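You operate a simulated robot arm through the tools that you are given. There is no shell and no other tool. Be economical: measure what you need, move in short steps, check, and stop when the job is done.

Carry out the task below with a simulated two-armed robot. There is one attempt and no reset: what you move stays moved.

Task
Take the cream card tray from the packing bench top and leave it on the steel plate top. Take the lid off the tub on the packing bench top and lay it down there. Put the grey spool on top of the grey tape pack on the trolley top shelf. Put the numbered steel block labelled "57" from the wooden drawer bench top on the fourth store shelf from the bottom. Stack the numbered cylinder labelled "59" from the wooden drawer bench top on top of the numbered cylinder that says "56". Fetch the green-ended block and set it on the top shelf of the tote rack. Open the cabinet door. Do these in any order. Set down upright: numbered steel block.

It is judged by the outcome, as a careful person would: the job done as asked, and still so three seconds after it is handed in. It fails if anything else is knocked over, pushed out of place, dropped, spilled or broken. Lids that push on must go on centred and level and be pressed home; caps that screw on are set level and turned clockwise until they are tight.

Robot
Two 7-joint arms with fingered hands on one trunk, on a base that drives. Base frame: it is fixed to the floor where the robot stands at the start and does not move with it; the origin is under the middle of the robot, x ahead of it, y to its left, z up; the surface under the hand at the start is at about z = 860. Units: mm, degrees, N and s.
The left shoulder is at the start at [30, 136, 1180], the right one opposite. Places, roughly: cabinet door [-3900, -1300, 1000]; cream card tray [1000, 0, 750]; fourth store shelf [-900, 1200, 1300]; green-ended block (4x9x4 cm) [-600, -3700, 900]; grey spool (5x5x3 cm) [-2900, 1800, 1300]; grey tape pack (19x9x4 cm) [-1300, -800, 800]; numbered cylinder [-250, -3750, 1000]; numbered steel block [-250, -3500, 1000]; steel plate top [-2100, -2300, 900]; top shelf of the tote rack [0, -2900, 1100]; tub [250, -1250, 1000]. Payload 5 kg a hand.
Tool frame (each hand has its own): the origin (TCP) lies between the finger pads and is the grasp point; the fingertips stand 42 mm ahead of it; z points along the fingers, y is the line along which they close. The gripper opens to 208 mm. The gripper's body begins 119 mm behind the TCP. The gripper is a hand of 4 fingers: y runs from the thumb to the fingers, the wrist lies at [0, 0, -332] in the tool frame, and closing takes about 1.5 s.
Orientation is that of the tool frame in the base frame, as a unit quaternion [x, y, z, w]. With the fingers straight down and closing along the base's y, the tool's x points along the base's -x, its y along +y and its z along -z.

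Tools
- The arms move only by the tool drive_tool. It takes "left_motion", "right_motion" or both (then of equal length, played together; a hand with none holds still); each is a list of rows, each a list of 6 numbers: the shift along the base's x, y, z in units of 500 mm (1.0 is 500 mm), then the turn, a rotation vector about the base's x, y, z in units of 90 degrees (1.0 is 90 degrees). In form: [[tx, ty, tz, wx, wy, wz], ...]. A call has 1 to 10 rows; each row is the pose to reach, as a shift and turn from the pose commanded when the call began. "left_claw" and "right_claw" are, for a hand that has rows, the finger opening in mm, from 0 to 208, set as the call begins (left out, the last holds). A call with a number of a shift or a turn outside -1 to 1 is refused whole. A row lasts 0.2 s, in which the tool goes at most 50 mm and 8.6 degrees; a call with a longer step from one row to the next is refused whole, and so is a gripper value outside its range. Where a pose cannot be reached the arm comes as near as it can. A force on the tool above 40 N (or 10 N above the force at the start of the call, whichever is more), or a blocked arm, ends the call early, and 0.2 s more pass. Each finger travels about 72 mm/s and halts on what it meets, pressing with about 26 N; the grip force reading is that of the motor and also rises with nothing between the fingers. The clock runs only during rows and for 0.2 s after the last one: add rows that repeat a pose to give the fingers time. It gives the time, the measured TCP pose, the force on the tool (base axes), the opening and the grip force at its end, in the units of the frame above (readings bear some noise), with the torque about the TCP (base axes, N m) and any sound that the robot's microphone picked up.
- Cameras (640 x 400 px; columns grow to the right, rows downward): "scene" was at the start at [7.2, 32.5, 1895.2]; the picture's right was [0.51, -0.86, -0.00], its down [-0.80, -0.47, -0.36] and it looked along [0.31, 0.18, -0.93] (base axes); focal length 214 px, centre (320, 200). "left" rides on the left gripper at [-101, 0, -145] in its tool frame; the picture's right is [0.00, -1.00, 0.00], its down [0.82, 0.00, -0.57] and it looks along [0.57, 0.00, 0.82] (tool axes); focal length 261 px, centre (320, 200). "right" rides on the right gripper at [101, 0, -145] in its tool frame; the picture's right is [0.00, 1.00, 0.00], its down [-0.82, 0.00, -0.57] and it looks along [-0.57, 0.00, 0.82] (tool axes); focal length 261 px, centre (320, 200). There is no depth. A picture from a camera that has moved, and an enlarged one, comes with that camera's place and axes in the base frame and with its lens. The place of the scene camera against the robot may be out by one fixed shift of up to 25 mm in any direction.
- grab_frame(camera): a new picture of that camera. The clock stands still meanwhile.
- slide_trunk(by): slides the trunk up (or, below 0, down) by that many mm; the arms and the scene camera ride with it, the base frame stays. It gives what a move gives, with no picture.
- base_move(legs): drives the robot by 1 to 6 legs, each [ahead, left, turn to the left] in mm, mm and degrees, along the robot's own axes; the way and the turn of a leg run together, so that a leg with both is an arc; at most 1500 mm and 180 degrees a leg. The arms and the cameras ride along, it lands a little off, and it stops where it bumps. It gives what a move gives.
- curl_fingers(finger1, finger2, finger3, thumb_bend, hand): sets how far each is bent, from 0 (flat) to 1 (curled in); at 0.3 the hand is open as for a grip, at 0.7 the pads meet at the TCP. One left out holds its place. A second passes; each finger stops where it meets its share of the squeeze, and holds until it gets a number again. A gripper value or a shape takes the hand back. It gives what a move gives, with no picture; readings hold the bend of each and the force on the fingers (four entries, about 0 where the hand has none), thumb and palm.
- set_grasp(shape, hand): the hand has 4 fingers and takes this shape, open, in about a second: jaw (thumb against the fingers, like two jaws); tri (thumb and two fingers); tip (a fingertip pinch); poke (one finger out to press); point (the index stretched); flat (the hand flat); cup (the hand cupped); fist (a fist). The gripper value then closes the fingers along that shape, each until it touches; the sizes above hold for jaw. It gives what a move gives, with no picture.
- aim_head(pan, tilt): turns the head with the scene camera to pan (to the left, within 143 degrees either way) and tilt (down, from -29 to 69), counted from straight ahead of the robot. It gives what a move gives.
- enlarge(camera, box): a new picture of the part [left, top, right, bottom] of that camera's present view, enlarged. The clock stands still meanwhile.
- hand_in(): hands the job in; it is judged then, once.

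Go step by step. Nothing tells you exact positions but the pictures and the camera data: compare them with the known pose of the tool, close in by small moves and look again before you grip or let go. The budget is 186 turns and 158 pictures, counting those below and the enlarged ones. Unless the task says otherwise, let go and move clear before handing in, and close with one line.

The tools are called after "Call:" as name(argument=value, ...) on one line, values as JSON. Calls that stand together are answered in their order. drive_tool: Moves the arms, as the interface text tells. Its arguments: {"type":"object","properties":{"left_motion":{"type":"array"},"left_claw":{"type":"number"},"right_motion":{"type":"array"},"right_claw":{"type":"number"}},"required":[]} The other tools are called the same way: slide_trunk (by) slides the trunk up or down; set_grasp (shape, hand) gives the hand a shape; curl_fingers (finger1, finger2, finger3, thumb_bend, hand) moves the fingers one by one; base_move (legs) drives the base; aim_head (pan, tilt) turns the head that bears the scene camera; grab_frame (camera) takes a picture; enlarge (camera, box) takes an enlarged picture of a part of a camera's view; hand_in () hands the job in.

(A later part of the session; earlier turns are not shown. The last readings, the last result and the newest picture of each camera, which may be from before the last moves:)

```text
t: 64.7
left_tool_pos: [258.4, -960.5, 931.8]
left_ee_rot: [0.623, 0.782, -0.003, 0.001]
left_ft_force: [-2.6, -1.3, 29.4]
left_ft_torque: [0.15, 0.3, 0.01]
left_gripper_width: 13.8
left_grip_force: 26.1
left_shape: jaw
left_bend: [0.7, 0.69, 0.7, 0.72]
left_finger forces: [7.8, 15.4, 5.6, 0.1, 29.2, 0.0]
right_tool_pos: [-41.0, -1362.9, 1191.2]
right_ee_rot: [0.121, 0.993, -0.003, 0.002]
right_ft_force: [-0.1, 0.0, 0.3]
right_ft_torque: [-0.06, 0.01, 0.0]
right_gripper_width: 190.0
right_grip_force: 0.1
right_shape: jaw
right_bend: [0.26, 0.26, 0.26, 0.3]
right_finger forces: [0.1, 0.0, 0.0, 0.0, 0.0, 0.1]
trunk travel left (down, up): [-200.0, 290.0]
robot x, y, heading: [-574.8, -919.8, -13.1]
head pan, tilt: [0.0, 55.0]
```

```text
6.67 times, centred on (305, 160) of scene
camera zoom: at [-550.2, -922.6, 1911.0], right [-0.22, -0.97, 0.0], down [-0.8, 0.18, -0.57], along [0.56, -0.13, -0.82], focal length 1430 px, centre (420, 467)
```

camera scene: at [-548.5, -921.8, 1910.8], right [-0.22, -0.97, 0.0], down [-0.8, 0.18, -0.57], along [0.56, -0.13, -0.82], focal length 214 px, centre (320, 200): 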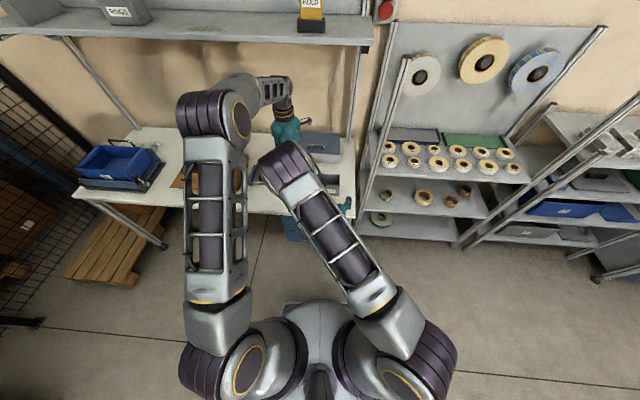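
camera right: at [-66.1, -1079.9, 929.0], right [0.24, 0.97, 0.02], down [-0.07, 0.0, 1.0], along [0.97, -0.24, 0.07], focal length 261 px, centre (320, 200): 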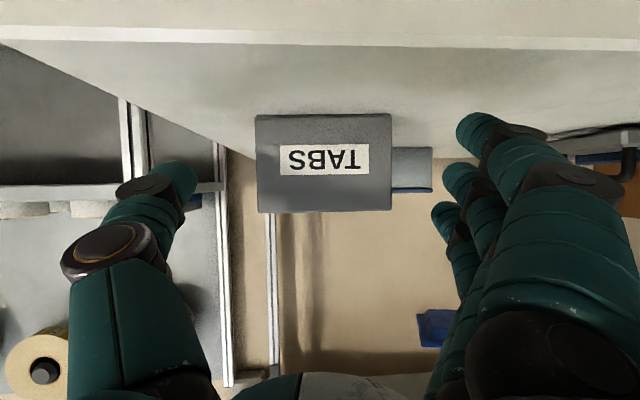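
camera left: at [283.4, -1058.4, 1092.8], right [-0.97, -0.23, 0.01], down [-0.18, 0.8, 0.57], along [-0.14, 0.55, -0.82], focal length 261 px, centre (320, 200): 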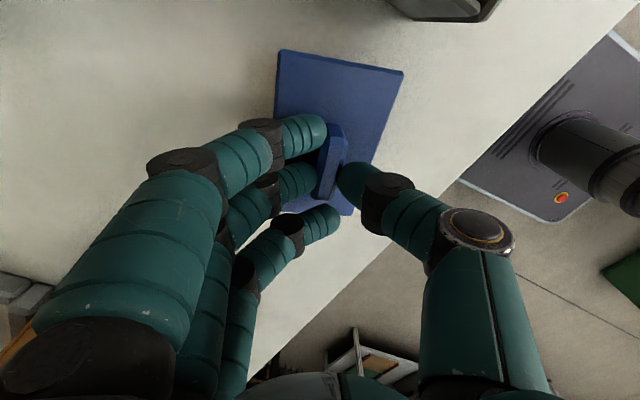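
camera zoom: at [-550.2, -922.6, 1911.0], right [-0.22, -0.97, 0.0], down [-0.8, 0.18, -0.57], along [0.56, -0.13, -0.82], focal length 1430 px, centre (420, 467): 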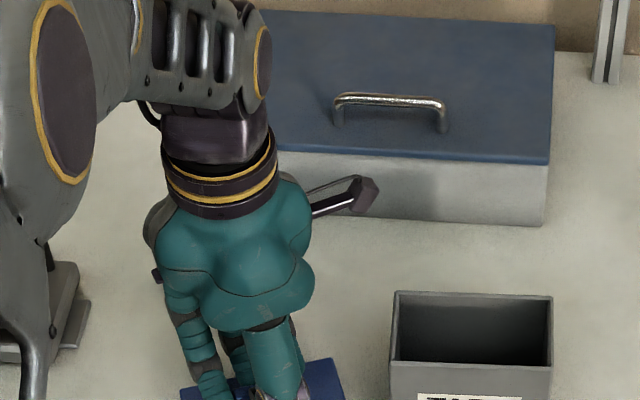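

Lid is on the bench. Release it and rise.

Call:
drive_tool(left_motion=[[0, 0, 0.004, 0, 0, 0], [0, 0, 0.004, 0, 0, 0], [0, 0, 0.004, 0, 0, 0], [0, 0, 0.004, 0, 0, 0], [0, 0, 0.06, 0, 0, 0], [0, 0, 0.14, 0, 0, 0], [0, 0, 0.22, 0, 0, 0], [0, 0, 0.3, 0, 0, 0], [0, 0, 0.38, 0, 0, 0]], left_claw=80)

Call:
enlarge(camera="scene", box=[200, 90, 370, 230])

Call:
grab_frame(camera="left")

```text
t: 66.7
left_tool_pos: [257.5, -959.9, 1118.2]
left_ee_rot: [0.623, 0.782, -0.004, -0.002]
left_ft_force: [-1.3, -0.2, -1.1]
left_ft_torque: [0.02, -0.09, 0.01]
left_gripper_width: 79.9
left_grip_force: 0.0
left_shape: jaw
left_bend: [0.73, 0.73, 0.73, 0.7]
left_finger forces: [0.0, 0.1, 0.0, 0.1, 0.0, 0.0]
right_tool_pos: [-39.6, -1362.5, 1190.6]
right_ee_rot: [0.121, 0.993, -0.003, 0.001]
right_ft_force: [-0.3, 0.3, -0.4]
right_ft_torque: [-0.02, -0.11, 0.0]
right_gripper_width: 189.5
right_grip_force: 0.0
right_shape: jaw
right_bend: [0.26, 0.26, 0.26, 0.3]
right_finger forces: [0.0, 0.0, 0.1, 0.0, 0.0, 0.0]
trunk travel left (down, up): [-200.0, 290.0]
robot x, y, heading: [-578.0, -920.8, -13.0]
head pan, tilt: [0.0, 55.0]
```

```text
2.86 times, centred on (285, 160) of scene
camera zoom: at [-548.4, -922.4, 1910.7], right [-0.22, -0.97, 0.0], down [-0.8, 0.18, -0.57], along [0.56, -0.13, -0.82], focal length 613 px, centre (420, 314)
```

zoom: 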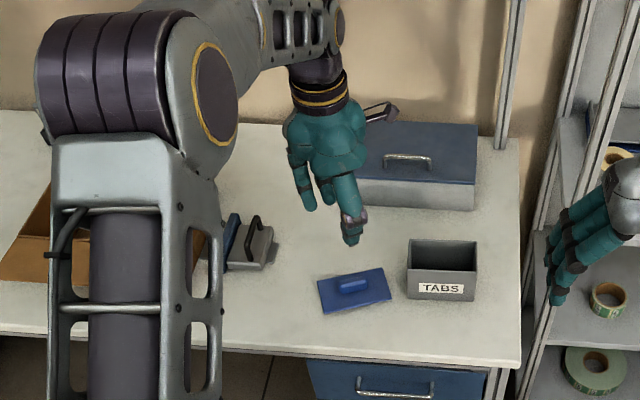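

```text
102 pictures are left
camera left: at [280.7, -1058.2, 1263.3], right [-0.97, -0.23, 0.01], down [-0.18, 0.8, 0.57], along [-0.14, 0.55, -0.82], focal length 261 px, centre (320, 200)
```

left: 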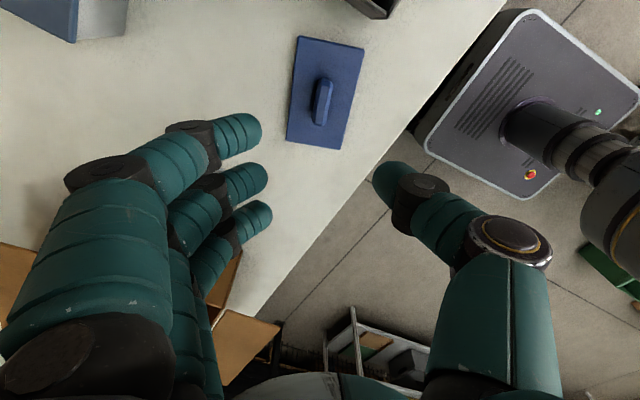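

Lid lies flat on the bench, tub open. Now retract the left hand and drive to the left end for the cream tray.

Call:
drive_tool(left_motion=[[-0.08, 0.018, 0.02, 0, 0, 0], [-0.16, 0.037, 0.04, 0, 0, 0], [-0.24, 0.055, 0.06, 0, 0, 0], [-0.32, 0.073, 0.1, 0, 0, 0], [-0.4, 0.091, 0.14, 0, 0, 0], [-0.48, 0.11, 0.18, 0, 0, 0]], left_claw=150)

Call:
base_move(legs=[[0, 1172, 0], [300, 0, -3]])

Call:
aim_head(pan=10, tilt=50)

Call:
grab_frame(camera="scene")

```text
t: 68.1
left_tool_pos: [15.6, -902.8, 1208.6]
left_ee_rot: [0.623, 0.782, -0.004, 0.0]
left_ft_force: [-0.5, 1.1, 1.3]
left_ft_torque: [-0.06, -0.18, -0.01]
left_gripper_width: 149.4
left_grip_force: 0.1
left_shape: jaw
left_bend: [0.28, 0.28, 0.28, 0.55]
left_finger forces: [0.0, 0.1, 0.0, 0.0, 0.1, 0.0]
right_tool_pos: [-42.0, -1361.6, 1190.6]
right_ee_rot: [0.122, 0.992, -0.003, 0.003]
right_ft_force: [-1.9, 0.2, 1.0]
right_ft_torque: [-0.06, -0.17, 0.01]
right_gripper_width: 189.7
right_grip_force: 0.0
right_shape: jaw
right_bend: [0.26, 0.26, 0.26, 0.3]
right_finger forces: [0.0, 0.0, 0.1, 0.1, 0.0, 0.0]
trunk travel left (down, up): [-200.0, 290.0]
robot x, y, heading: [-574.7, -919.1, -12.7]
head pan, tilt: [0.0, 55.0]
```

```text
t: 75.7
left_tool_pos: [572.8, 130.1, 1206.9]
left_ee_rot: [0.642, 0.766, -0.003, -0.002]
left_ft_force: [0.8, -0.1, -0.4]
left_ft_torque: [0.05, 0.12, 0.05]
left_gripper_width: 149.7
left_grip_force: 0.0
left_shape: jaw
left_bend: [0.28, 0.28, 0.28, 0.55]
left_finger forces: [0.1, 0.0, 0.0, 0.1, 0.0, 0.0]
right_tool_pos: [493.0, -326.6, 1188.7]
right_ee_rot: [0.145, 0.989, -0.003, 0.001]
right_ft_force: [0.0, 0.5, 0.1]
right_ft_torque: [0.01, 0.12, -0.01]
right_gripper_width: 189.9
right_grip_force: 0.1
right_shape: jaw
right_bend: [0.26, 0.26, 0.26, 0.3]
right_finger forces: [0.0, 0.1, 0.0, 0.1, 0.0, 0.1]
trunk travel left (down, up): [-200.0, 290.0]
robot x, y, heading: [-23.2, 142.9, -15.7]
head pan, tilt: [0.0, 55.0]
```

```text
t: 76.4
left_tool_pos: [570.3, 128.2, 1206.9]
left_ee_rot: [0.642, 0.767, -0.005, -0.002]
left_ft_force: [0.2, -0.6, -0.1]
left_ft_torque: [0.03, -0.02, -0.01]
left_gripper_width: 149.5
left_grip_force: 0.0
left_shape: jaw
left_bend: [0.28, 0.28, 0.28, 0.55]
left_finger forces: [0.1, 0.1, 0.0, 0.0, 0.0, 0.1]
right_tool_pos: [491.3, -325.9, 1189.0]
right_ee_rot: [0.145, 0.989, -0.003, 0.0]
right_ft_force: [0.1, 0.1, 0.1]
right_ft_torque: [-0.01, -0.04, 0.02]
right_gripper_width: 189.8
right_grip_force: 0.0
right_shape: jaw
right_bend: [0.26, 0.26, 0.26, 0.3]
right_finger forces: [0.0, 0.0, 0.0, 0.0, 0.0, 0.0]
trunk travel left (down, up): [-200.0, 290.0]
robot x, y, heading: [-23.1, 145.9, -15.8]
head pan, tilt: [10.0, 50.0]
```

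```text
101 pictures are left
camera scene: at [12.9, 149.9, 1917.1], right [-0.1, -0.99, 0.0], down [-0.76, 0.08, -0.64], along [0.64, -0.06, -0.77], focal length 214 px, centre (320, 200)
```

scene: 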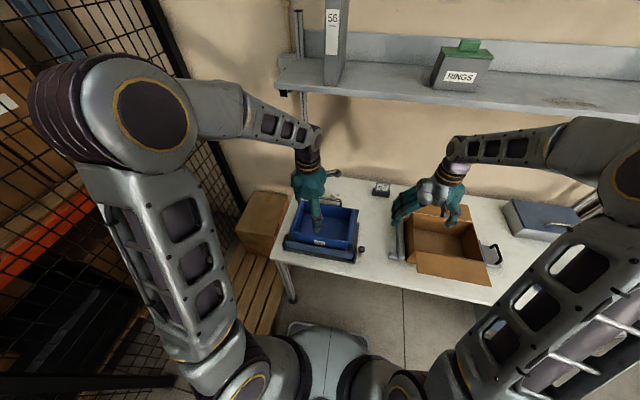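

Move the left hand over the pale item behind the bin to view it.

Call:
drive_tool(left_motion=[[0.08, -0.03, -0.03, 0, 0, 0], [0.16, -0.06, -0.06, 0, 0, 0], [0.24, -0.09, -0.09, 0, 0, 0], [0.32, -0.12, -0.12, 0, 0, 0], [0.4, -0.15, -0.15, 0, 0, 0], [0.47, -0.18, -0.18, 0, 0, 0], [0.54, -0.21, -0.19, 0, 0, 0]])

Call:
grab_frame(camera="left")

```text
t: 78.0
left_tool_pos: [843.6, 23.8, 1109.6]
left_ee_rot: [0.642, 0.767, -0.003, -0.001]
left_ft_force: [1.0, -0.2, -0.1]
left_ft_torque: [0.03, 0.13, 0.0]
left_gripper_width: 149.7
left_grip_force: 0.0
left_shape: jaw
left_bend: [0.27, 0.27, 0.27, 0.55]
left_finger forces: [0.0, 0.1, 0.0, 0.0, 0.0, 0.0]
right_tool_pos: [493.8, -325.4, 1189.5]
right_ee_rot: [0.145, 0.989, -0.002, 0.0]
right_ft_force: [1.6, 0.4, -1.2]
right_ft_torque: [0.04, 0.1, 0.0]
right_gripper_width: 189.9
right_grip_force: 0.0
right_shape: jaw
right_bend: [0.26, 0.26, 0.26, 0.3]
right_finger forces: [0.0, 0.0, 0.0, 0.0, 0.0, 0.1]
trunk travel left (down, up): [-200.0, 290.0]
robot x, y, heading: [-23.3, 141.7, -15.5]
head pan, tilt: [10.0, 50.0]
```

```text
100 pictures are left
camera left: at [861.7, -76.0, 1255.2], right [-0.98, -0.18, 0.01], down [-0.14, 0.81, 0.57], along [-0.11, 0.56, -0.82], focal length 261 px, centre (320, 200)
```

left: 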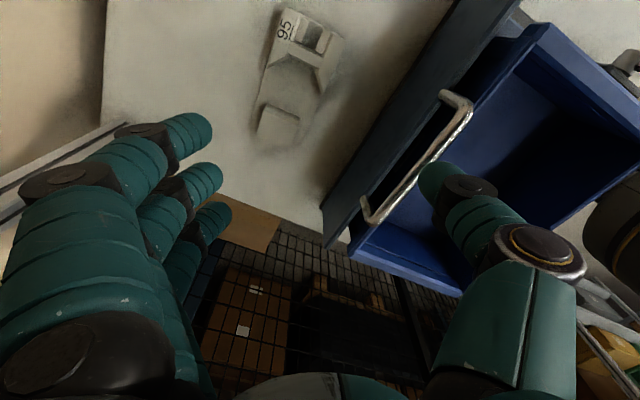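

Call:
enlarge(camera="left", box=[220, 0, 380, 160])

```text
2.50 times, centred on (300, 80) of left
camera zoom: at [861.7, -76.0, 1255.2], right [-0.98, -0.18, 0.01], down [-0.14, 0.81, 0.57], along [-0.11, 0.56, -0.82], focal length 652 px, centre (370, 500)
```

zoom: 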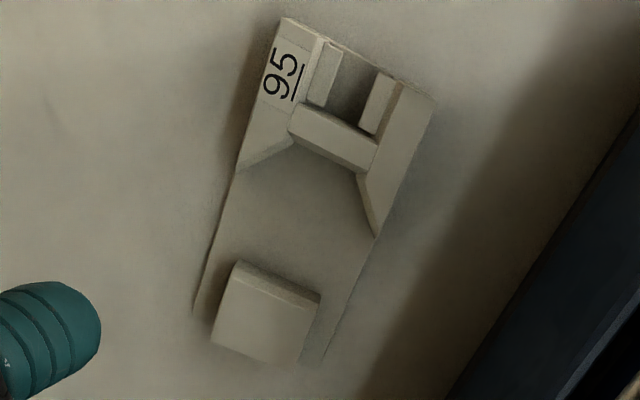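

The cream tray (95) is about 154×80 mm, centred near (879,5). Turn the hand to close across its width and come down.

Call:
drive_tool(left_motion=[[0.02, -0.02, 0, 0, 0, -0.09], [0.04, -0.05, 0, 0, 0, -0.18], [0.062, -0.078, -0.05, 0, 0, -0.27], [0.062, -0.078, -0.13, 0, 0, -0.27], [0.062, -0.078, -0.22, 0, 0, -0.27], [0.062, -0.078, -0.26, 0, 0, -0.27], [0.062, -0.078, -0.26, 0, 0, -0.27]], left_claw=120)

Call:
grab_frame(camera="left")

```text
t: 79.6
left_tool_pos: [873.0, -14.9, 982.8]
left_ee_rot: [0.789, 0.614, -0.003, -0.002]
left_ft_force: [0.0, 0.5, 0.5]
left_ft_torque: [0.0, 0.01, -0.03]
left_gripper_width: 121.0
left_grip_force: 0.1
left_shape: jaw
left_bend: [0.72, 0.72, 0.72, 0.7]
left_finger forces: [0.1, 0.0, 0.0, 0.0, 0.0, 0.0]
right_tool_pos: [492.5, -324.5, 1189.0]
right_ee_rot: [0.145, 0.989, -0.003, 0.0]
right_ft_force: [-0.3, 0.3, -0.2]
right_ft_torque: [0.02, 0.0, 0.02]
right_gripper_width: 189.8
right_grip_force: 0.0
right_shape: jaw
right_bend: [0.26, 0.26, 0.26, 0.3]
right_finger forces: [0.0, 0.0, 0.2, 0.0, 0.1, 0.1]
trunk travel left (down, up): [-200.0, 290.0]
robot x, y, heading: [-23.3, 145.9, -15.4]
head pan, tilt: [10.0, 50.0]
```

```text
98 pictures are left
camera left: at [848.6, -112.6, 1127.2], right [-0.97, 0.24, 0.01], down [0.2, 0.8, 0.57], along [0.13, 0.55, -0.82], focal length 261 px, centre (320, 200)
```

left: 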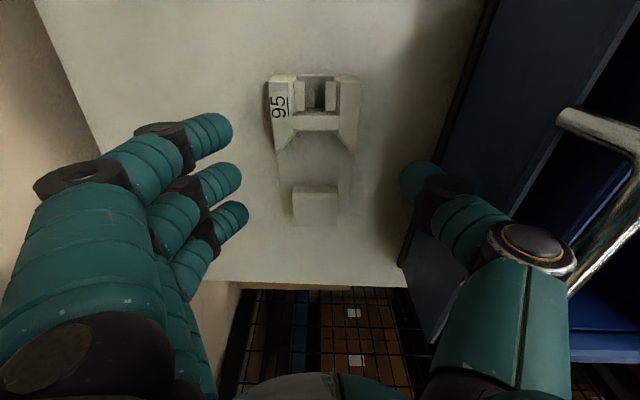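

Clear on both sides. Lower to the bench and close on the tray.

Call:
drive_tool(left_motion=[[0.003, 0, -0.05, 0, 0, 0], [0.005, 0, -0.09, 0, 0, 0], [0.005, 0, -0.12, 0, 0, 0], [0.005, 0, -0.14, 0, 0, 0], [0.005, 0, -0.152, 0, 0, 0], [0.005, 0, -0.152, 0, 0, 0]], left_claw=112)

Call:
grab_frame(camera="left")

```text
t: 81.0
left_tool_pos: [875.7, -16.1, 906.9]
left_ee_rot: [0.79, 0.614, -0.003, -0.002]
left_ft_force: [-0.1, 0.2, -0.3]
left_ft_torque: [-0.05, 0.05, 0.02]
left_gripper_width: 112.4
left_grip_force: 0.0
left_shape: jaw
left_bend: [0.72, 0.72, 0.72, 0.7]
left_finger forces: [0.0, 0.0, 0.0, 0.0, 0.0, 0.1]
right_tool_pos: [491.6, -325.6, 1188.7]
right_ee_rot: [0.145, 0.989, -0.003, 0.0]
right_ft_force: [-0.6, 0.2, -0.5]
right_ft_torque: [-0.02, -0.06, -0.04]
right_gripper_width: 189.7
right_grip_force: 0.0
right_shape: jaw
right_bend: [0.26, 0.26, 0.26, 0.3]
right_finger forces: [0.1, 0.1, 0.0, 0.0, 0.1, 0.0]
trunk travel left (down, up): [-200.0, 290.0]
robot x, y, heading: [-23.4, 141.9, -15.7]
head pan, tilt: [10.0, 50.0]
```

```text
97 pictures are left
camera left: at [852.0, -113.7, 1051.1], right [-0.97, 0.24, 0.01], down [0.2, 0.8, 0.57], along [0.13, 0.55, -0.82], focal length 261 px, centre (320, 200)
```

left: 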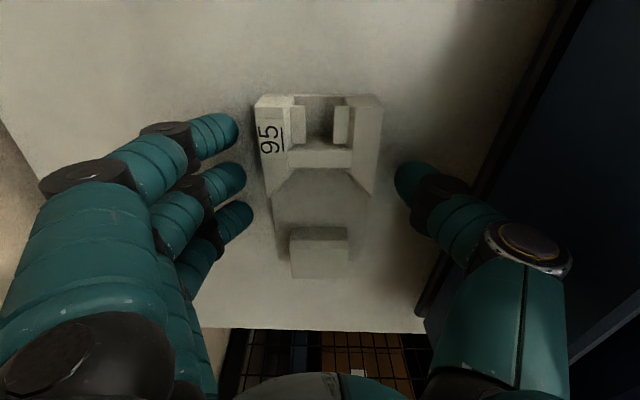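

Close on the tray and lift.

Call:
drive_tool(left_motion=[[0, 0, 0, 0, 0, 0], [0, 0, 0, 0, 0, 0], [0, 0, 0, 0, 0, 0], [0, 0, 0, 0, 0, 0], [0, 0, 0, 0, 0, 0], [0, 0, 0.02, 0, 0, 0], [0, 0, 0.06, 0, 0, 0], [0, 0, 0.1, 0, 0, 0]], left_claw=40)

Call:
grab_frame(camera="left")

```text
t: 82.8
left_tool_pos: [875.7, -15.2, 955.0]
left_ee_rot: [0.789, 0.614, -0.003, -0.002]
left_ft_force: [-1.1, -0.3, -1.1]
left_ft_torque: [0.0, -0.1, 0.02]
left_gripper_width: 72.3
left_grip_force: 26.0
left_shape: jaw
left_bend: [0.73, 0.73, 0.74, 0.7]
left_finger forces: [8.5, 8.1, 7.9, 0.0, 23.2, 0.0]
right_tool_pos: [491.5, -326.4, 1189.7]
right_ee_rot: [0.145, 0.989, -0.003, 0.0]
right_ft_force: [-0.2, 0.5, 0.4]
right_ft_torque: [-0.02, -0.02, -0.02]
right_gripper_width: 189.5
right_grip_force: 0.0
right_shape: jaw
right_bend: [0.26, 0.26, 0.26, 0.3]
right_finger forces: [0.1, 0.0, 0.0, 0.0, 0.0, 0.0]
trunk travel left (down, up): [-200.0, 290.0]
robot x, y, heading: [-22.1, 142.3, -15.7]
head pan, tilt: [10.0, 50.0]
```

```text
96 pictures are left
camera left: at [850.9, -114.2, 1100.3], right [-0.97, 0.24, 0.01], down [0.2, 0.8, 0.57], along [0.13, 0.55, -0.82], focal length 261 px, centre (320, 200)
```

left: 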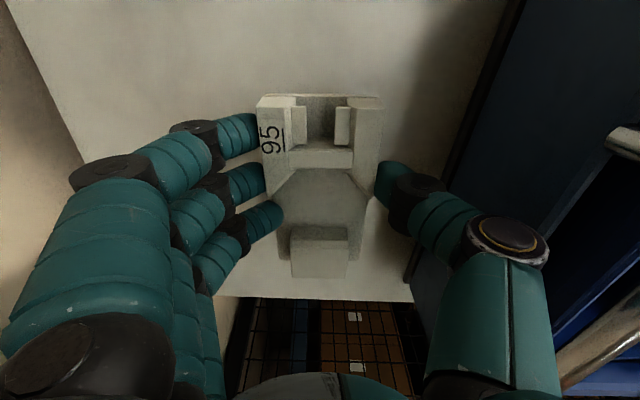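

Tray secured. Lift, retract, and drive toward the steel plate area.

Call:
drive_tool(left_motion=[[0, 0, 0.08, 0, 0, 0], [0, 0, 0.16, 0, 0, 0], [0, 0, 0.24, 0, 0, 0], [0, 0, 0.31, 0, 0, 0], [-0.09, 0.025, 0.31, 0, 0, 0], [-0.18, 0.05, 0.31, 0, 0, 0], [-0.27, 0.077, 0.31, 0, 0, 0], [-0.36, 0.103, 0.31, 0, 0, 0], [-0.45, 0.129, 0.31, 0, 0, 0], [-0.54, 0.155, 0.31, 0, 0, 0]])

Call:
base_move(legs=[[-450, 0, 0], [0, 0, -74.3], [1500, 0, 0], [400, 0, 0], [0, 0, -60]])

Call:
aim_head(pan=0, tilt=25)

Call:
grab_frame(camera="scene")

```text
t: 85.0
left_tool_pos: [603.0, 64.2, 1111.4]
left_ee_rot: [0.789, 0.614, -0.002, -0.002]
left_ft_force: [-0.3, 0.0, 0.5]
left_ft_torque: [-0.06, -0.17, -0.01]
left_gripper_width: 71.9
left_grip_force: 26.1
left_shape: jaw
left_bend: [0.73, 0.73, 0.74, 0.7]
left_finger forces: [8.4, 8.2, 7.3, 0.0, 23.2, 0.2]
right_tool_pos: [490.1, -326.6, 1190.4]
right_ee_rot: [0.146, 0.989, -0.003, 0.001]
right_ft_force: [-1.2, 0.4, 0.7]
right_ft_torque: [-0.04, -0.12, 0.02]
right_gripper_width: 189.7
right_grip_force: 0.1
right_shape: jaw
right_bend: [0.26, 0.26, 0.26, 0.3]
right_finger forces: [0.1, 0.0, 0.1, 0.0, 0.0, 0.0]
trunk travel left (down, up): [-200.0, 290.0]
robot x, y, heading: [-22.9, 146.9, -15.8]
head pan, tilt: [10.0, 50.0]
```

```text
t: 102.6
left_tool_pos: [-943.7, -2019.6, 1110.1]
left_ee_rot: [0.876, -0.483, 0.001, -0.003]
left_ft_force: [0.8, 0.8, 0.1]
left_ft_torque: [-0.05, 0.02, 0.03]
left_gripper_width: 71.3
left_grip_force: 26.1
left_shape: jaw
left_bend: [0.73, 0.73, 0.74, 0.7]
left_finger forces: [8.0, 7.8, 7.0, 0.0, 22.2, 0.1]
right_tool_pos: [-1146.5, -1668.8, 1188.2]
right_ee_rot: [0.967, 0.256, -0.001, -0.003]
right_ft_force: [0.3, 0.6, -0.3]
right_ft_torque: [-0.05, -0.04, 0.0]
right_gripper_width: 189.8
right_grip_force: 0.0
right_shape: jaw
right_bend: [0.26, 0.26, 0.26, 0.3]
right_finger forces: [0.0, 0.0, 0.1, 0.0, 0.0, 0.0]
trunk travel left (down, up): [-200.0, 290.0]
robot x, y, heading: [-452.5, -1621.1, -149.4]
head pan, tilt: [10.0, 50.0]
```

```text
t: 103.5
left_tool_pos: [-942.5, -2020.0, 1110.8]
left_ee_rot: [0.876, -0.483, 0.001, -0.004]
left_ft_force: [0.4, -0.3, -0.7]
left_ft_torque: [0.02, 0.04, 0.02]
left_gripper_width: 71.2
left_grip_force: 25.9
left_shape: jaw
left_bend: [0.73, 0.73, 0.74, 0.7]
left_finger forces: [8.1, 7.8, 7.0, 0.0, 22.3, 0.0]
right_tool_pos: [-1147.0, -1669.8, 1189.1]
right_ee_rot: [0.967, 0.256, -0.002, -0.002]
right_ft_force: [-0.4, -0.3, -0.4]
right_ft_torque: [-0.03, -0.02, -0.02]
right_gripper_width: 189.5
right_grip_force: 0.1
right_shape: jaw
right_bend: [0.26, 0.26, 0.26, 0.3]
right_finger forces: [0.0, 0.0, 0.1, 0.0, 0.0, 0.0]
trunk travel left (down, up): [-200.0, 290.0]
robot x, y, heading: [-450.9, -1620.6, -149.4]
head pan, tilt: [0.0, 25.0]
```

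```text
95 pictures are left
camera scene: at [-516.1, -1647.8, 1954.5], right [-0.51, 0.86, 0.0], down [0.36, 0.22, -0.91], along [-0.78, -0.46, -0.42], focal length 214 px, centre (320, 200)
```

scene: 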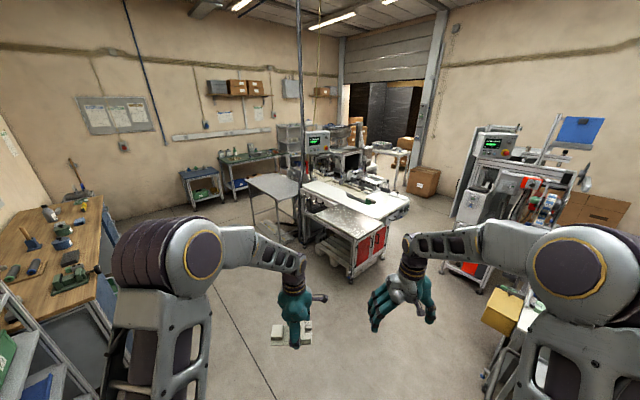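

The steel plate top is on the red-drawer cart near (-2136,-2380). Enlarge to see its extent and anything on it.

Call:
enlarge(camera="scene", box=[240, 150, 420, 280])

```text
3.08 times, centred on (330, 215) of scene
camera zoom: at [-516.1, -1647.8, 1954.5], right [-0.51, 0.86, 0.0], down [0.36, 0.22, -0.91], along [-0.78, -0.46, -0.42], focal length 660 px, centre (289, 154)
```

zoom: 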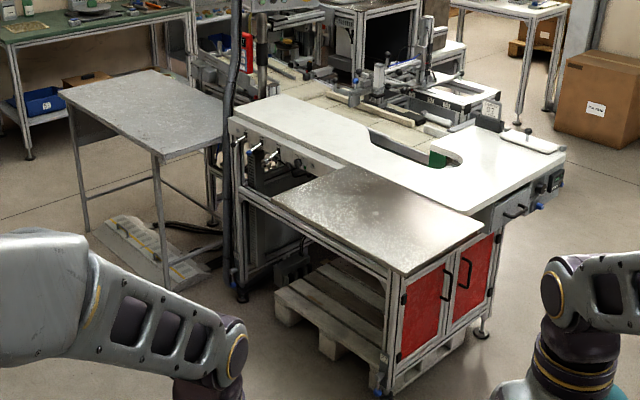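

Plate centre ≈(-2228,-2348), long front edge facing me at an angle. Drive to face it squarely.

Call:
base_move(legs=[[1333, 288, 0], [0, 0, -51.4]])

Call:
aim_head(pan=0, tilt=50)

Call:
grab_frame(camera="scene")

```text
t: 112.6
left_tool_pos: [-2070.3, -2409.1, 1111.9]
left_ee_rot: [-0.579, 0.815, -0.002, 0.002]
left_ft_force: [-0.2, 0.7, -1.3]
left_ft_torque: [-0.02, 0.02, -0.03]
left_gripper_width: 71.2
left_grip_force: 26.4
left_shape: jaw
left_bend: [0.73, 0.73, 0.74, 0.7]
left_finger forces: [7.9, 7.9, 6.9, 0.0, 22.0, 0.0]
right_tool_pos: [-1922.1, -2031.6, 1188.4]
right_ee_rot: [0.982, -0.189, 0.0, -0.002]
right_ft_force: [-0.3, 0.3, -0.3]
right_ft_torque: [-0.03, 0.01, 0.02]
right_gripper_width: 189.7
right_grip_force: 0.0
right_shape: jaw
right_bend: [0.26, 0.26, 0.26, 0.3]
right_finger forces: [0.1, 0.0, 0.0, 0.0, 0.0, 0.0]
trunk travel left (down, up): [-200.0, 290.0]
robot x, y, heading: [-1451.6, -2542.3, 158.9]
head pan, tilt: [0.0, 25.0]
```

```text
t: 113.5
left_tool_pos: [-2069.8, -2410.4, 1110.8]
left_ee_rot: [-0.579, 0.815, -0.002, 0.003]
left_ft_force: [1.4, 0.1, 0.4]
left_ft_torque: [-0.02, -0.03, -0.06]
left_gripper_width: 71.3
left_grip_force: 26.5
left_shape: jaw
left_bend: [0.73, 0.73, 0.74, 0.7]
left_finger forces: [8.0, 7.8, 7.0, 0.0, 22.0, 0.0]
right_tool_pos: [-1921.9, -2031.5, 1189.6]
right_ee_rot: [0.982, -0.188, -0.001, -0.002]
right_ft_force: [-1.2, 0.2, -0.9]
right_ft_torque: [0.01, -0.01, 0.0]
right_gripper_width: 189.7
right_grip_force: 0.1
right_shape: jaw
right_bend: [0.26, 0.26, 0.26, 0.3]
right_finger forces: [0.0, 0.1, 0.0, 0.0, 0.0, 0.0]
trunk travel left (down, up): [-200.0, 290.0]
robot x, y, heading: [-1449.3, -2540.5, 159.4]
head pan, tilt: [0.0, 50.0]
```

```text
93 pictures are left
camera scene: at [-1506.2, -2524.9, 1917.2], right [0.35, 0.94, 0.0], down [0.72, -0.27, -0.64], along [-0.6, 0.23, -0.77], focal length 214 px, centre (320, 200)
```

scene: 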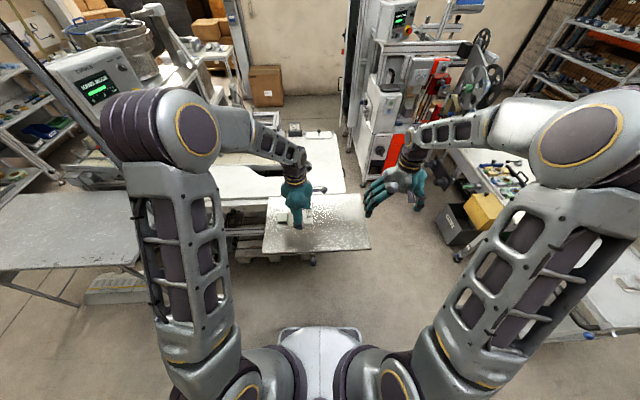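

The hand is over the near part of the plate. Move 110 mm further in and lower partway to judge the height.

Call:
drive_tool(left_motion=[[-0.07, 0.026, 0, 0, 0, 0], [-0.14, 0.052, 0, 0, 0, 0], [-0.206, 0.078, 0, 0, 0, 0], [-0.206, 0.078, -0.08, 0, 0, 0], [-0.206, 0.078, -0.16, 0, 0, 0], [-0.206, 0.078, -0.22, 0, 0, 0], [-0.206, 0.078, -0.22, 0, 0, 0]])

Call:
grab_frame(camera="left")

```text
t: 115.1
left_tool_pos: [-2171.8, -2371.5, 1000.6]
left_ee_rot: [-0.579, 0.815, -0.002, 0.003]
left_ft_force: [-0.2, -0.1, -0.1]
left_ft_torque: [0.04, 0.03, -0.02]
left_gripper_width: 71.0
left_grip_force: 26.1
left_shape: jaw
left_bend: [0.73, 0.73, 0.74, 0.7]
left_finger forces: [8.1, 7.9, 6.8, 0.0, 22.3, 0.0]
right_tool_pos: [-1921.6, -2032.3, 1190.0]
right_ee_rot: [0.982, -0.189, 0.0, -0.003]
right_ft_force: [0.2, -0.6, -0.2]
right_ft_torque: [0.0, 0.07, 0.05]
right_gripper_width: 189.9
right_grip_force: 0.1
right_shape: jaw
right_bend: [0.26, 0.26, 0.26, 0.3]
right_finger forces: [0.0, 0.1, 0.0, 0.0, 0.1, 0.1]
trunk travel left (down, up): [-200.0, 290.0]
robot x, y, heading: [-1448.4, -2546.9, 159.0]
head pan, tilt: [0.0, 50.0]
```

```text
92 pictures are left
camera left: at [-2140.2, -2276.7, 1145.7], right [0.95, -0.32, 0.01], down [-0.27, -0.78, 0.57], along [-0.18, -0.54, -0.82], focal length 261 px, centre (320, 200)
```

left: 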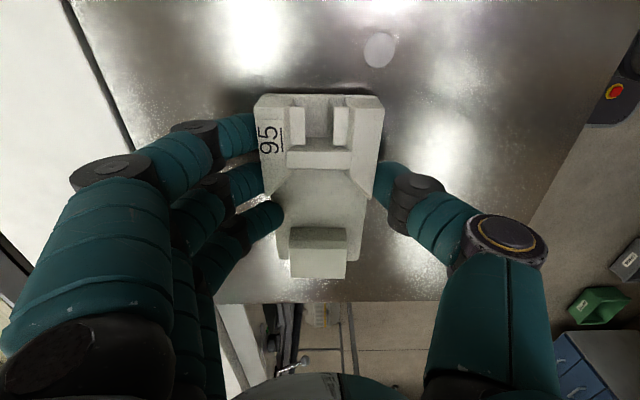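

Plenty of room on the plate. Lower gently until contact.

Call:
drive_tool(left_motion=[[0, 0, -0.04, 0, 0, 0], [0, 0, -0.06, 0, 0, 0], [0, 0, -0.074, 0, 0, 0], [0, 0, -0.086, 0, 0, 0], [0, 0, -0.096, 0, 0, 0], [0, 0, -0.106, 0, 0, 0], [0, 0, -0.116, 0, 0, 0], [0, 0, -0.126, 0, 0, 0], [0, 0, -0.136, 0, 0, 0]])

```text
t: 115.5
left_tool_pos: [-2174.0, -2368.9, 991.0]
left_ee_rot: [-0.579, 0.815, 0.002, 0.001]
left_ft_force: [5.8, -2.0, 19.7]
left_ft_torque: [-0.4, 0.67, 0.17]
left_gripper_width: 72.6
left_grip_force: 26.0
left_shape: jaw
left_bend: [0.74, 0.74, 0.75, 0.7]
left_finger forces: [7.1, 6.7, 24.1, 0.1, 29.2, 0.1]
right_tool_pos: [-1921.1, -2032.7, 1188.7]
right_ee_rot: [0.982, -0.188, 0.0, -0.003]
right_ft_force: [-0.8, 0.4, -0.3]
right_ft_torque: [0.0, -0.06, 0.02]
right_gripper_width: 189.6
right_grip_force: 0.0
right_shape: jaw
right_bend: [0.26, 0.26, 0.26, 0.3]
right_finger forces: [0.0, 0.0, 0.0, 0.1, 0.0, 0.1]
trunk travel left (down, up): [-200.0, 290.0]
robot x, y, heading: [-1449.6, -2542.2, 159.2]
head pan, tilt: [0.0, 50.0]
stopped in row 2 (left hand): the force on the tool passed its limit at 53 N (the readings are from after the stop); the commanded pose is now the measured one
```

Contact at about z 945. Release and rise.

Call:
drive_tool(left_motion=[[0, 0, 0.002, 0, 0, 0], [0, 0, 0.002, 0, 0, 0], [0, 0, 0.002, 0, 0, 0], [0, 0, 0.01, 0, 0, 0], [0, 0, 0.08, 0, 0, 0], [0, 0, 0.16, 0, 0, 0], [0, 0, 0.24, 0, 0, 0]], left_claw=110)

Call:
grab_frame(camera="left")

```text
t: 117.2
left_tool_pos: [-2172.9, -2368.6, 1111.0]
left_ee_rot: [-0.58, 0.815, 0.0, 0.002]
left_ft_force: [1.1, -0.2, 0.4]
left_ft_torque: [0.05, 0.11, 0.01]
left_gripper_width: 109.5
left_grip_force: 0.0
left_shape: jaw
left_bend: [0.72, 0.72, 0.72, 0.7]
left_finger forces: [0.1, 0.0, 0.0, 0.0, 0.1, 0.0]
right_tool_pos: [-1922.8, -2031.6, 1189.7]
right_ee_rot: [0.982, -0.189, -0.001, -0.002]
right_ft_force: [0.6, -0.4, 0.3]
right_ft_torque: [0.02, 0.07, -0.03]
right_gripper_width: 189.9
right_grip_force: 0.0
right_shape: jaw
right_bend: [0.26, 0.26, 0.26, 0.3]
right_finger forces: [0.0, 0.1, 0.0, 0.1, 0.0, 0.1]
trunk travel left (down, up): [-200.0, 290.0]
robot x, y, heading: [-1453.1, -2545.7, 159.4]
head pan, tilt: [0.0, 50.0]
```

```text
91 pictures are left
camera left: at [-2140.5, -2275.8, 1253.9], right [0.95, -0.32, 0.0], down [-0.27, -0.78, 0.57], along [-0.18, -0.54, -0.82], focal length 261 px, centre (320, 200)
```

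left: 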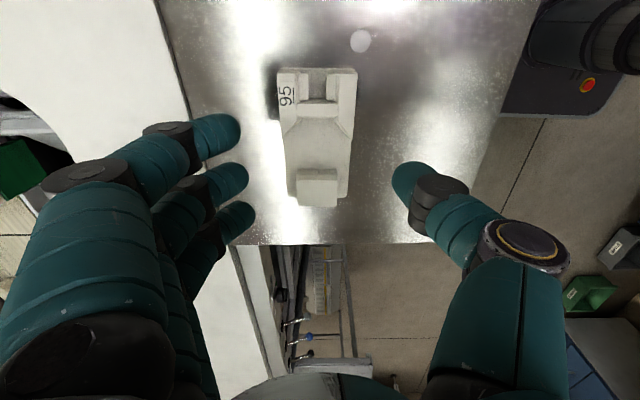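

Tray delivered. Next: the wooden drawer bench to the south-east. Back off, turn and drive there.

Call:
base_move(legs=[[-250, 0, 0], [0, 0, -175], [0, -583, 0], [250, 0, 0]])

Call:
aim_head(pan=0, tilt=35)

Call:
grab_frame(camera="scene")

```text
t: 130.4
left_tool_pos: [-369.8, -3351.0, 1107.4]
left_ee_rot: [0.777, 0.629, -0.003, -0.001]
left_ft_force: [0.3, 0.1, -0.5]
left_ft_torque: [0.03, 0.12, -0.03]
left_gripper_width: 109.3
left_grip_force: 0.1
left_shape: jaw
left_bend: [0.72, 0.72, 0.72, 0.7]
left_finger forces: [0.1, 0.0, 0.0, 0.0, 0.1, 0.0]
right_tool_pos: [-578.0, -3715.6, 1187.5]
right_ee_rot: [0.128, 0.992, -0.003, -0.001]
right_ft_force: [0.8, 0.1, -1.4]
right_ft_torque: [0.02, 0.08, 0.02]
right_gripper_width: 189.7
right_grip_force: 0.1
right_shape: jaw
right_bend: [0.26, 0.26, 0.26, 0.3]
right_finger forces: [0.0, 0.0, 0.1, 0.0, 0.1, 0.0]
trunk travel left (down, up): [-200.0, 290.0]
robot x, y, heading: [-1107.8, -3264.1, -13.6]
head pan, tilt: [0.0, 50.0]
```

```text
t: 131.2
left_tool_pos: [-372.0, -3350.4, 1107.9]
left_ee_rot: [0.777, 0.629, -0.002, 0.0]
left_ft_force: [0.6, -0.3, -0.5]
left_ft_torque: [-0.03, -0.08, -0.01]
left_gripper_width: 109.3
left_grip_force: 0.0
left_shape: jaw
left_bend: [0.72, 0.72, 0.72, 0.7]
left_finger forces: [0.0, 0.0, 0.0, 0.1, 0.0, 0.0]
right_tool_pos: [-578.1, -3715.6, 1190.0]
right_ee_rot: [0.128, 0.992, -0.003, 0.001]
right_ft_force: [0.3, 0.3, 0.4]
right_ft_torque: [0.03, -0.05, 0.02]
right_gripper_width: 189.5
right_grip_force: 0.1
right_shape: jaw
right_bend: [0.26, 0.26, 0.26, 0.3]
right_finger forces: [0.0, 0.0, 0.0, 0.0, 0.1, 0.1]
trunk travel left (down, up): [-200.0, 290.0]
robot x, y, heading: [-1110.1, -3264.8, -13.5]
head pan, tilt: [0.0, 35.0]
```

```text
90 pictures are left
camera scene: at [-1065.5, -3272.9, 1938.8], right [-0.24, -0.97, 0.0], down [-0.56, 0.14, -0.82], along [0.8, -0.19, -0.57], focal length 214 px, centre (320, 200)
```

scene: 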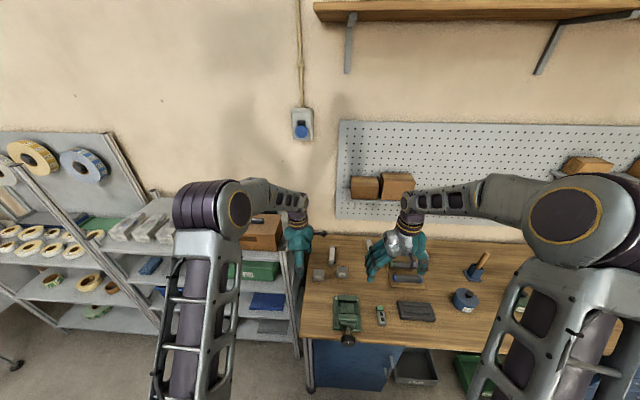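

Call:
enlarge(camera="scene", box=[280, 215, 440, 345])

Call:
grab_frame(camera="right")

```text
3.08 times, centred on (360, 280) of scene
camera zoom: at [-1065.5, -3272.9, 1938.8], right [-0.24, -0.97, 0.0], down [-0.56, 0.14, -0.82], along [0.8, -0.19, -0.57], focal length 660 px, centre (197, -46)
```

zoom: 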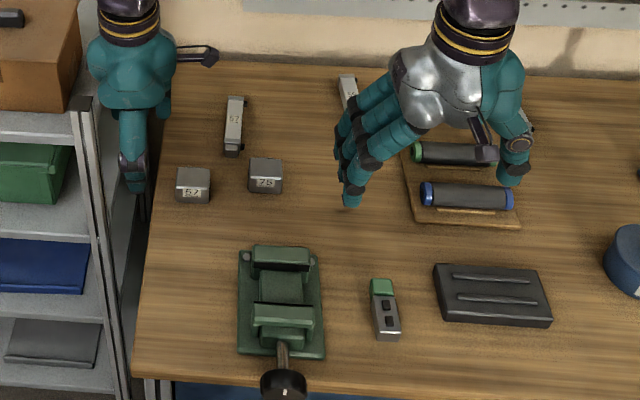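

```text
88 pictures are left
camera right: at [-676.7, -3688.5, 1334.9], right [0.26, 0.97, -0.01], down [0.79, -0.21, 0.57], along [0.55, -0.15, -0.82], focal length 261 px, centre (320, 200)
```

right: 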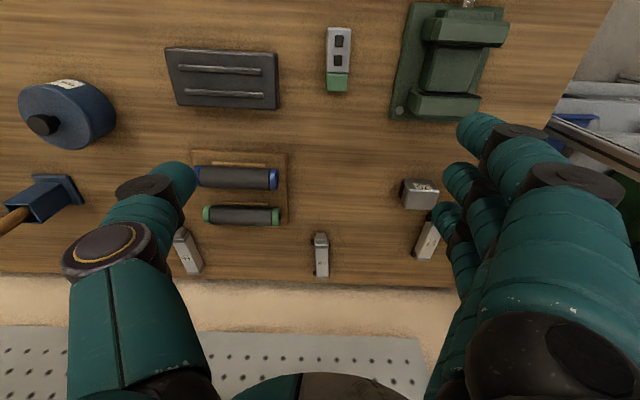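

Call:
enlarge(camera="scene", box=[315, 230, 365, 285])

Call:
enlarge(camera="right", box=[160, 160, 460, 300])

```text
7.27 times, centred on (340, 258) of scene
camera zoom: at [-1065.5, -3272.9, 1938.8], right [-0.24, -0.97, 0.0], down [-0.56, 0.14, -0.82], along [0.8, -0.19, -0.57], focal length 1560 px, centre (174, -218)
```

zoom: 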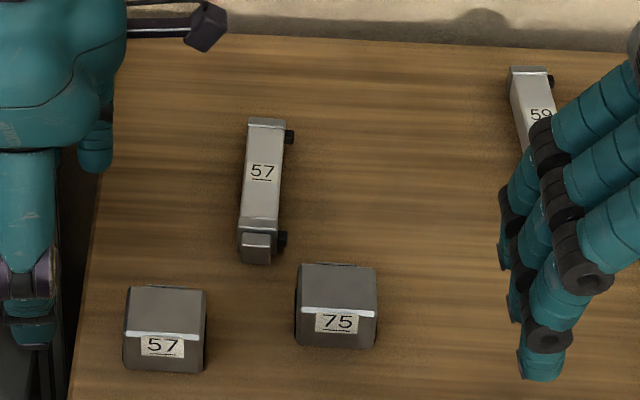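

```text
2.13 times, centred on (310, 230) of right
camera zoom: at [-676.7, -3688.5, 1334.9], right [0.26, 0.97, -0.01], down [0.79, -0.21, 0.57], along [0.55, -0.15, -0.82], focal length 556 px, centre (341, 136)
```

zoom: 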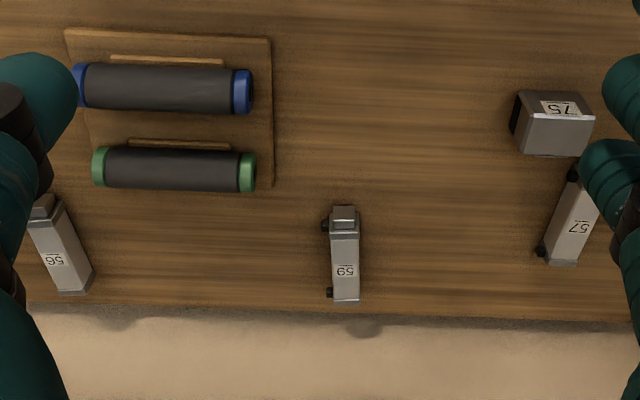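

Now I know: small air cylinders 57/59/56 lie at the rear, steel cubes "57" and "75" on the left, green-ended block at the front. Drive to put 59 and 56 in right-hand reach.

Call:
base_move(legs=[[0, -360, 0], [130, 0, -1]])

Call:
drive_tool(right_motion=[[0.03, 0.06, 0, 0, 0, 0], [0.06, 0.13, 0, 0, 0, 0], [0.09, 0.2, 0, 0, 0, 0], [0.12, 0.27, 0, 0, 0, 0], [0.16, 0.34, 0, 0, 0, 0], [0.22, 0.4, 0, 0, 0, 0]], right_claw=100)

Call:
grab_frame(camera="right")

```text
t: 134.4
left_tool_pos: [-331.6, -3745.9, 1108.3]
left_ee_rot: [0.783, 0.622, -0.002, 0.001]
left_ft_force: [0.7, 0.2, -0.8]
left_ft_torque: [0.01, 0.14, 0.01]
left_gripper_width: 109.3
left_grip_force: 0.1
left_shape: jaw
left_bend: [0.72, 0.72, 0.72, 0.7]
left_finger forces: [0.0, 0.1, 0.0, 0.1, 0.0, 0.0]
right_tool_pos: [-545.8, -4108.2, 1186.8]
right_ee_rot: [0.135, 0.991, -0.003, 0.0]
right_ft_force: [1.0, 0.1, 0.0]
right_ft_torque: [0.0, 0.12, -0.02]
right_gripper_width: 189.6
right_grip_force: 0.1
right_shape: jaw
right_bend: [0.26, 0.26, 0.26, 0.3]
right_finger forces: [0.0, 0.0, 0.0, 0.0, 0.0, 0.0]
trunk travel left (down, up): [-200.0, 290.0]
robot x, y, heading: [-1069.5, -3649.4, -14.3]
head pan, tilt: [0.0, 35.0]
```

```text
t: 135.8
left_tool_pos: [-331.1, -3745.0, 1107.2]
left_ee_rot: [0.783, 0.622, -0.002, 0.0]
left_ft_force: [1.6, 0.0, 0.4]
left_ft_torque: [-0.01, 0.21, 0.05]
left_gripper_width: 109.5
left_grip_force: 0.1
left_shape: jaw
left_bend: [0.72, 0.72, 0.72, 0.7]
left_finger forces: [0.0, 0.1, 0.0, 0.1, 0.0, 0.0]
right_tool_pos: [-434.4, -3906.2, 1186.9]
right_ee_rot: [0.135, 0.991, -0.003, -0.001]
right_ft_force: [0.3, 1.6, -0.5]
right_ft_torque: [-0.12, 0.05, 0.08]
right_gripper_width: 101.0
right_grip_force: 0.0
right_shape: jaw
right_bend: [0.73, 0.73, 0.73, 0.7]
right_finger forces: [0.0, 0.0, 0.1, 0.0, 0.0, 0.1]
trunk travel left (down, up): [-200.0, 290.0]
robot x, y, heading: [-1071.6, -3648.3, -14.7]
head pan, tilt: [0.0, 35.0]
```

```text
85 pictures are left
camera right: at [-531.4, -3877.4, 1332.8], right [0.27, 0.96, -0.01], down [0.79, -0.22, 0.57], along [0.55, -0.16, -0.82], focal length 261 px, centre (320, 200)
```

right: 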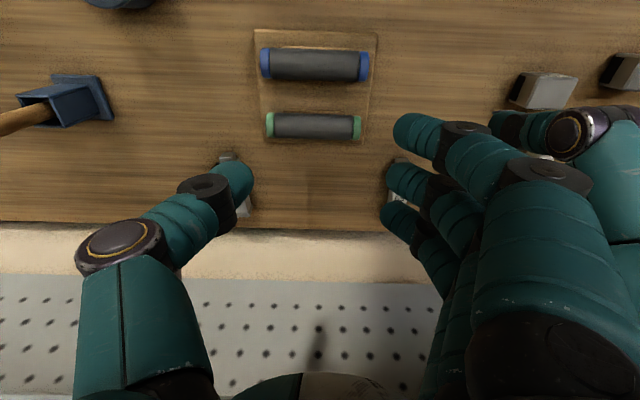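

Move the left hand over toward cube 57 and the right hand above cylinder 59.

Call:
drive_tool(left_motion=[[0, 0.09, 0, 0, 0, 0], [0, 0.18, 0, 0, 0, 0], [0, 0.27, 0, 0, 0, 0], [0, 0.36, 0, 0, 0, 0], [0, 0.45, 0, 0, 0, 0], [0, 0.54, 0, 0, 0, 0], [0, 0.618, 0, 0, 0, 0], [0, 0.618, 0, 0, 0, 0]], right_motion=[[0, 0, 0, 0, 0, 0], [0.05, 0.025, -0.03, 0, 0, 0], [0.12, 0.06, -0.06, 0, 0, 0], [0.19, 0.095, -0.1, 0, 0, 0], [0.26, 0.13, -0.14, 0, 0, 0], [0.33, 0.165, -0.19, 0, 0, 0], [0.398, 0.202, -0.24, 0, 0, 0], [0.398, 0.202, -0.274, 0, 0, 0]])

Call:
grab_frame(camera="right")

Call:
grab_frame(camera="left")

```text
t: 137.2
left_tool_pos: [-332.1, -3476.3, 1107.1]
left_ee_rot: [0.783, 0.622, -0.002, 0.0]
left_ft_force: [0.6, 0.3, -0.4]
left_ft_torque: [0.01, 0.17, 0.05]
left_gripper_width: 109.4
left_grip_force: 0.0
left_shape: jaw
left_bend: [0.72, 0.72, 0.72, 0.7]
left_finger forces: [0.0, 0.1, 0.0, 0.0, 0.1, 0.1]
right_tool_pos: [-280.1, -3821.3, 1096.6]
right_ee_rot: [0.135, 0.991, -0.004, -0.006]
right_ft_force: [-21.7, 9.1, 16.0]
right_ft_torque: [-1.79, -4.47, 0.28]
right_gripper_width: 100.6
right_grip_force: 0.1
right_shape: jaw
right_bend: [0.73, 0.73, 0.73, 0.7]
right_finger forces: [0.1, 0.0, 0.0, 0.0, 0.0, 30.0]
trunk travel left (down, up): [-200.0, 290.0]
robot x, y, heading: [-1068.5, -3645.7, -14.8]
head pan, tilt: [0.0, 35.0]
stopped in row 7 (right hand): the force on the tool passed its limit at 125 N (the readings are from after the stop); the commanded pose is now the measured one
```

```text
84 pictures are left
camera right: at [-374.5, -3792.5, 1243.6], right [0.27, 0.96, -0.01], down [0.8, -0.22, 0.56], along [0.54, -0.16, -0.83], focal length 261 px, centre (320, 200)
```

right: 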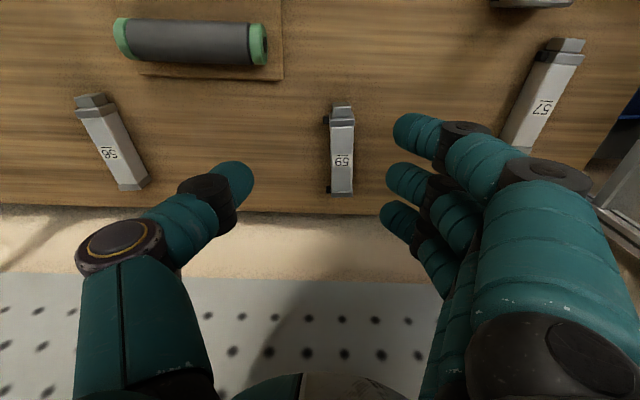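

```text
83 pictures are left
camera left: at [-354.4, -3575.9, 1252.5], right [-0.98, 0.22, 0.0], down [0.18, 0.8, 0.57], along [0.12, 0.55, -0.82], focal length 261 px, centre (320, 200)
```

left: 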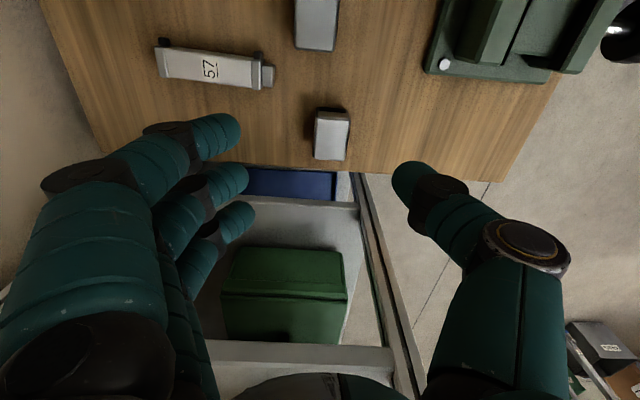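

The hand's upper part bumped something, likely a box on the pegboard. Back off slightly and check.

Call:
drive_tool(right_motion=[[-0.03, 0.008, 0, 0, 0, 0], [-0.08, 0.02, 0, 0, 0, 0]])

Call:
aim_head(pan=0, tilt=25)

Call:
grab_frame(camera="scene")

```text
t: 137.8
left_tool_pos: [-331.7, -3477.7, 1108.2]
left_ee_rot: [0.782, 0.623, -0.001, 0.0]
left_ft_force: [-1.2, 0.5, 0.4]
left_ft_torque: [-0.05, -0.13, -0.03]
left_gripper_width: 109.4
left_grip_force: 0.0
left_shape: jaw
left_bend: [0.72, 0.72, 0.72, 0.7]
left_finger forces: [0.0, 0.0, 0.0, 0.1, 0.0, 0.0]
right_tool_pos: [-318.9, -3814.8, 1096.1]
right_ee_rot: [0.138, 0.99, -0.004, -0.006]
right_ft_force: [-1.6, -0.1, 1.2]
right_ft_torque: [0.03, -0.14, 0.0]
right_gripper_width: 100.5
right_grip_force: 0.0
right_shape: jaw
right_bend: [0.73, 0.73, 0.73, 0.7]
right_finger forces: [0.0, 0.1, 0.0, 0.0, 0.1, 0.0]
trunk travel left (down, up): [-200.0, 290.0]
robot x, y, heading: [-1069.3, -3644.7, -14.5]
head pan, tilt: [0.0, 35.0]
```

```text
t: 138.6
left_tool_pos: [-330.1, -3476.8, 1107.2]
left_ee_rot: [0.784, 0.621, -0.001, 0.0]
left_ft_force: [0.0, -0.5, -0.2]
left_ft_torque: [0.03, 0.04, 0.02]
left_gripper_width: 109.4
left_grip_force: 0.0
left_shape: jaw
left_bend: [0.72, 0.72, 0.72, 0.7]
left_finger forces: [0.1, 0.0, 0.2, 0.1, 0.0, 0.0]
right_tool_pos: [-317.8, -3814.8, 1093.6]
right_ee_rot: [0.137, 0.991, -0.004, -0.007]
right_ft_force: [0.1, -0.1, 0.3]
right_ft_torque: [-0.02, 0.02, 0.0]
right_gripper_width: 100.4
right_grip_force: 0.0
right_shape: jaw
right_bend: [0.73, 0.73, 0.73, 0.7]
right_finger forces: [0.0, 0.1, 0.0, 0.0, 0.0, 0.1]
trunk travel left (down, up): [-200.0, 290.0]
robot x, y, heading: [-1070.6, -3646.5, -14.4]
head pan, tilt: [0.0, 25.0]
```

```text
82 pictures are left
camera scene: at [-1020.4, -3658.3, 1954.5], right [-0.25, -0.97, 0.0], down [-0.41, 0.11, -0.91], along [0.88, -0.23, -0.42], focal length 214 px, centre (320, 200)
```

scene: 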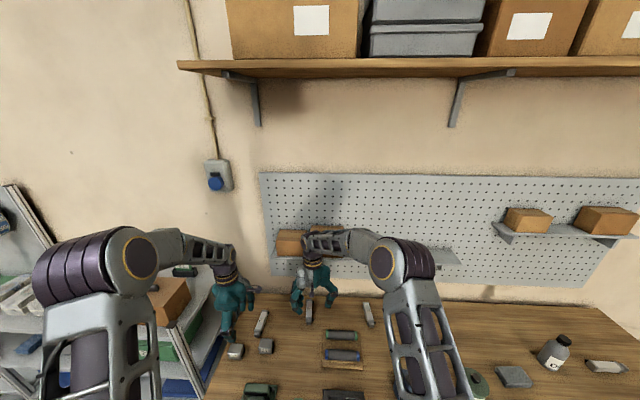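

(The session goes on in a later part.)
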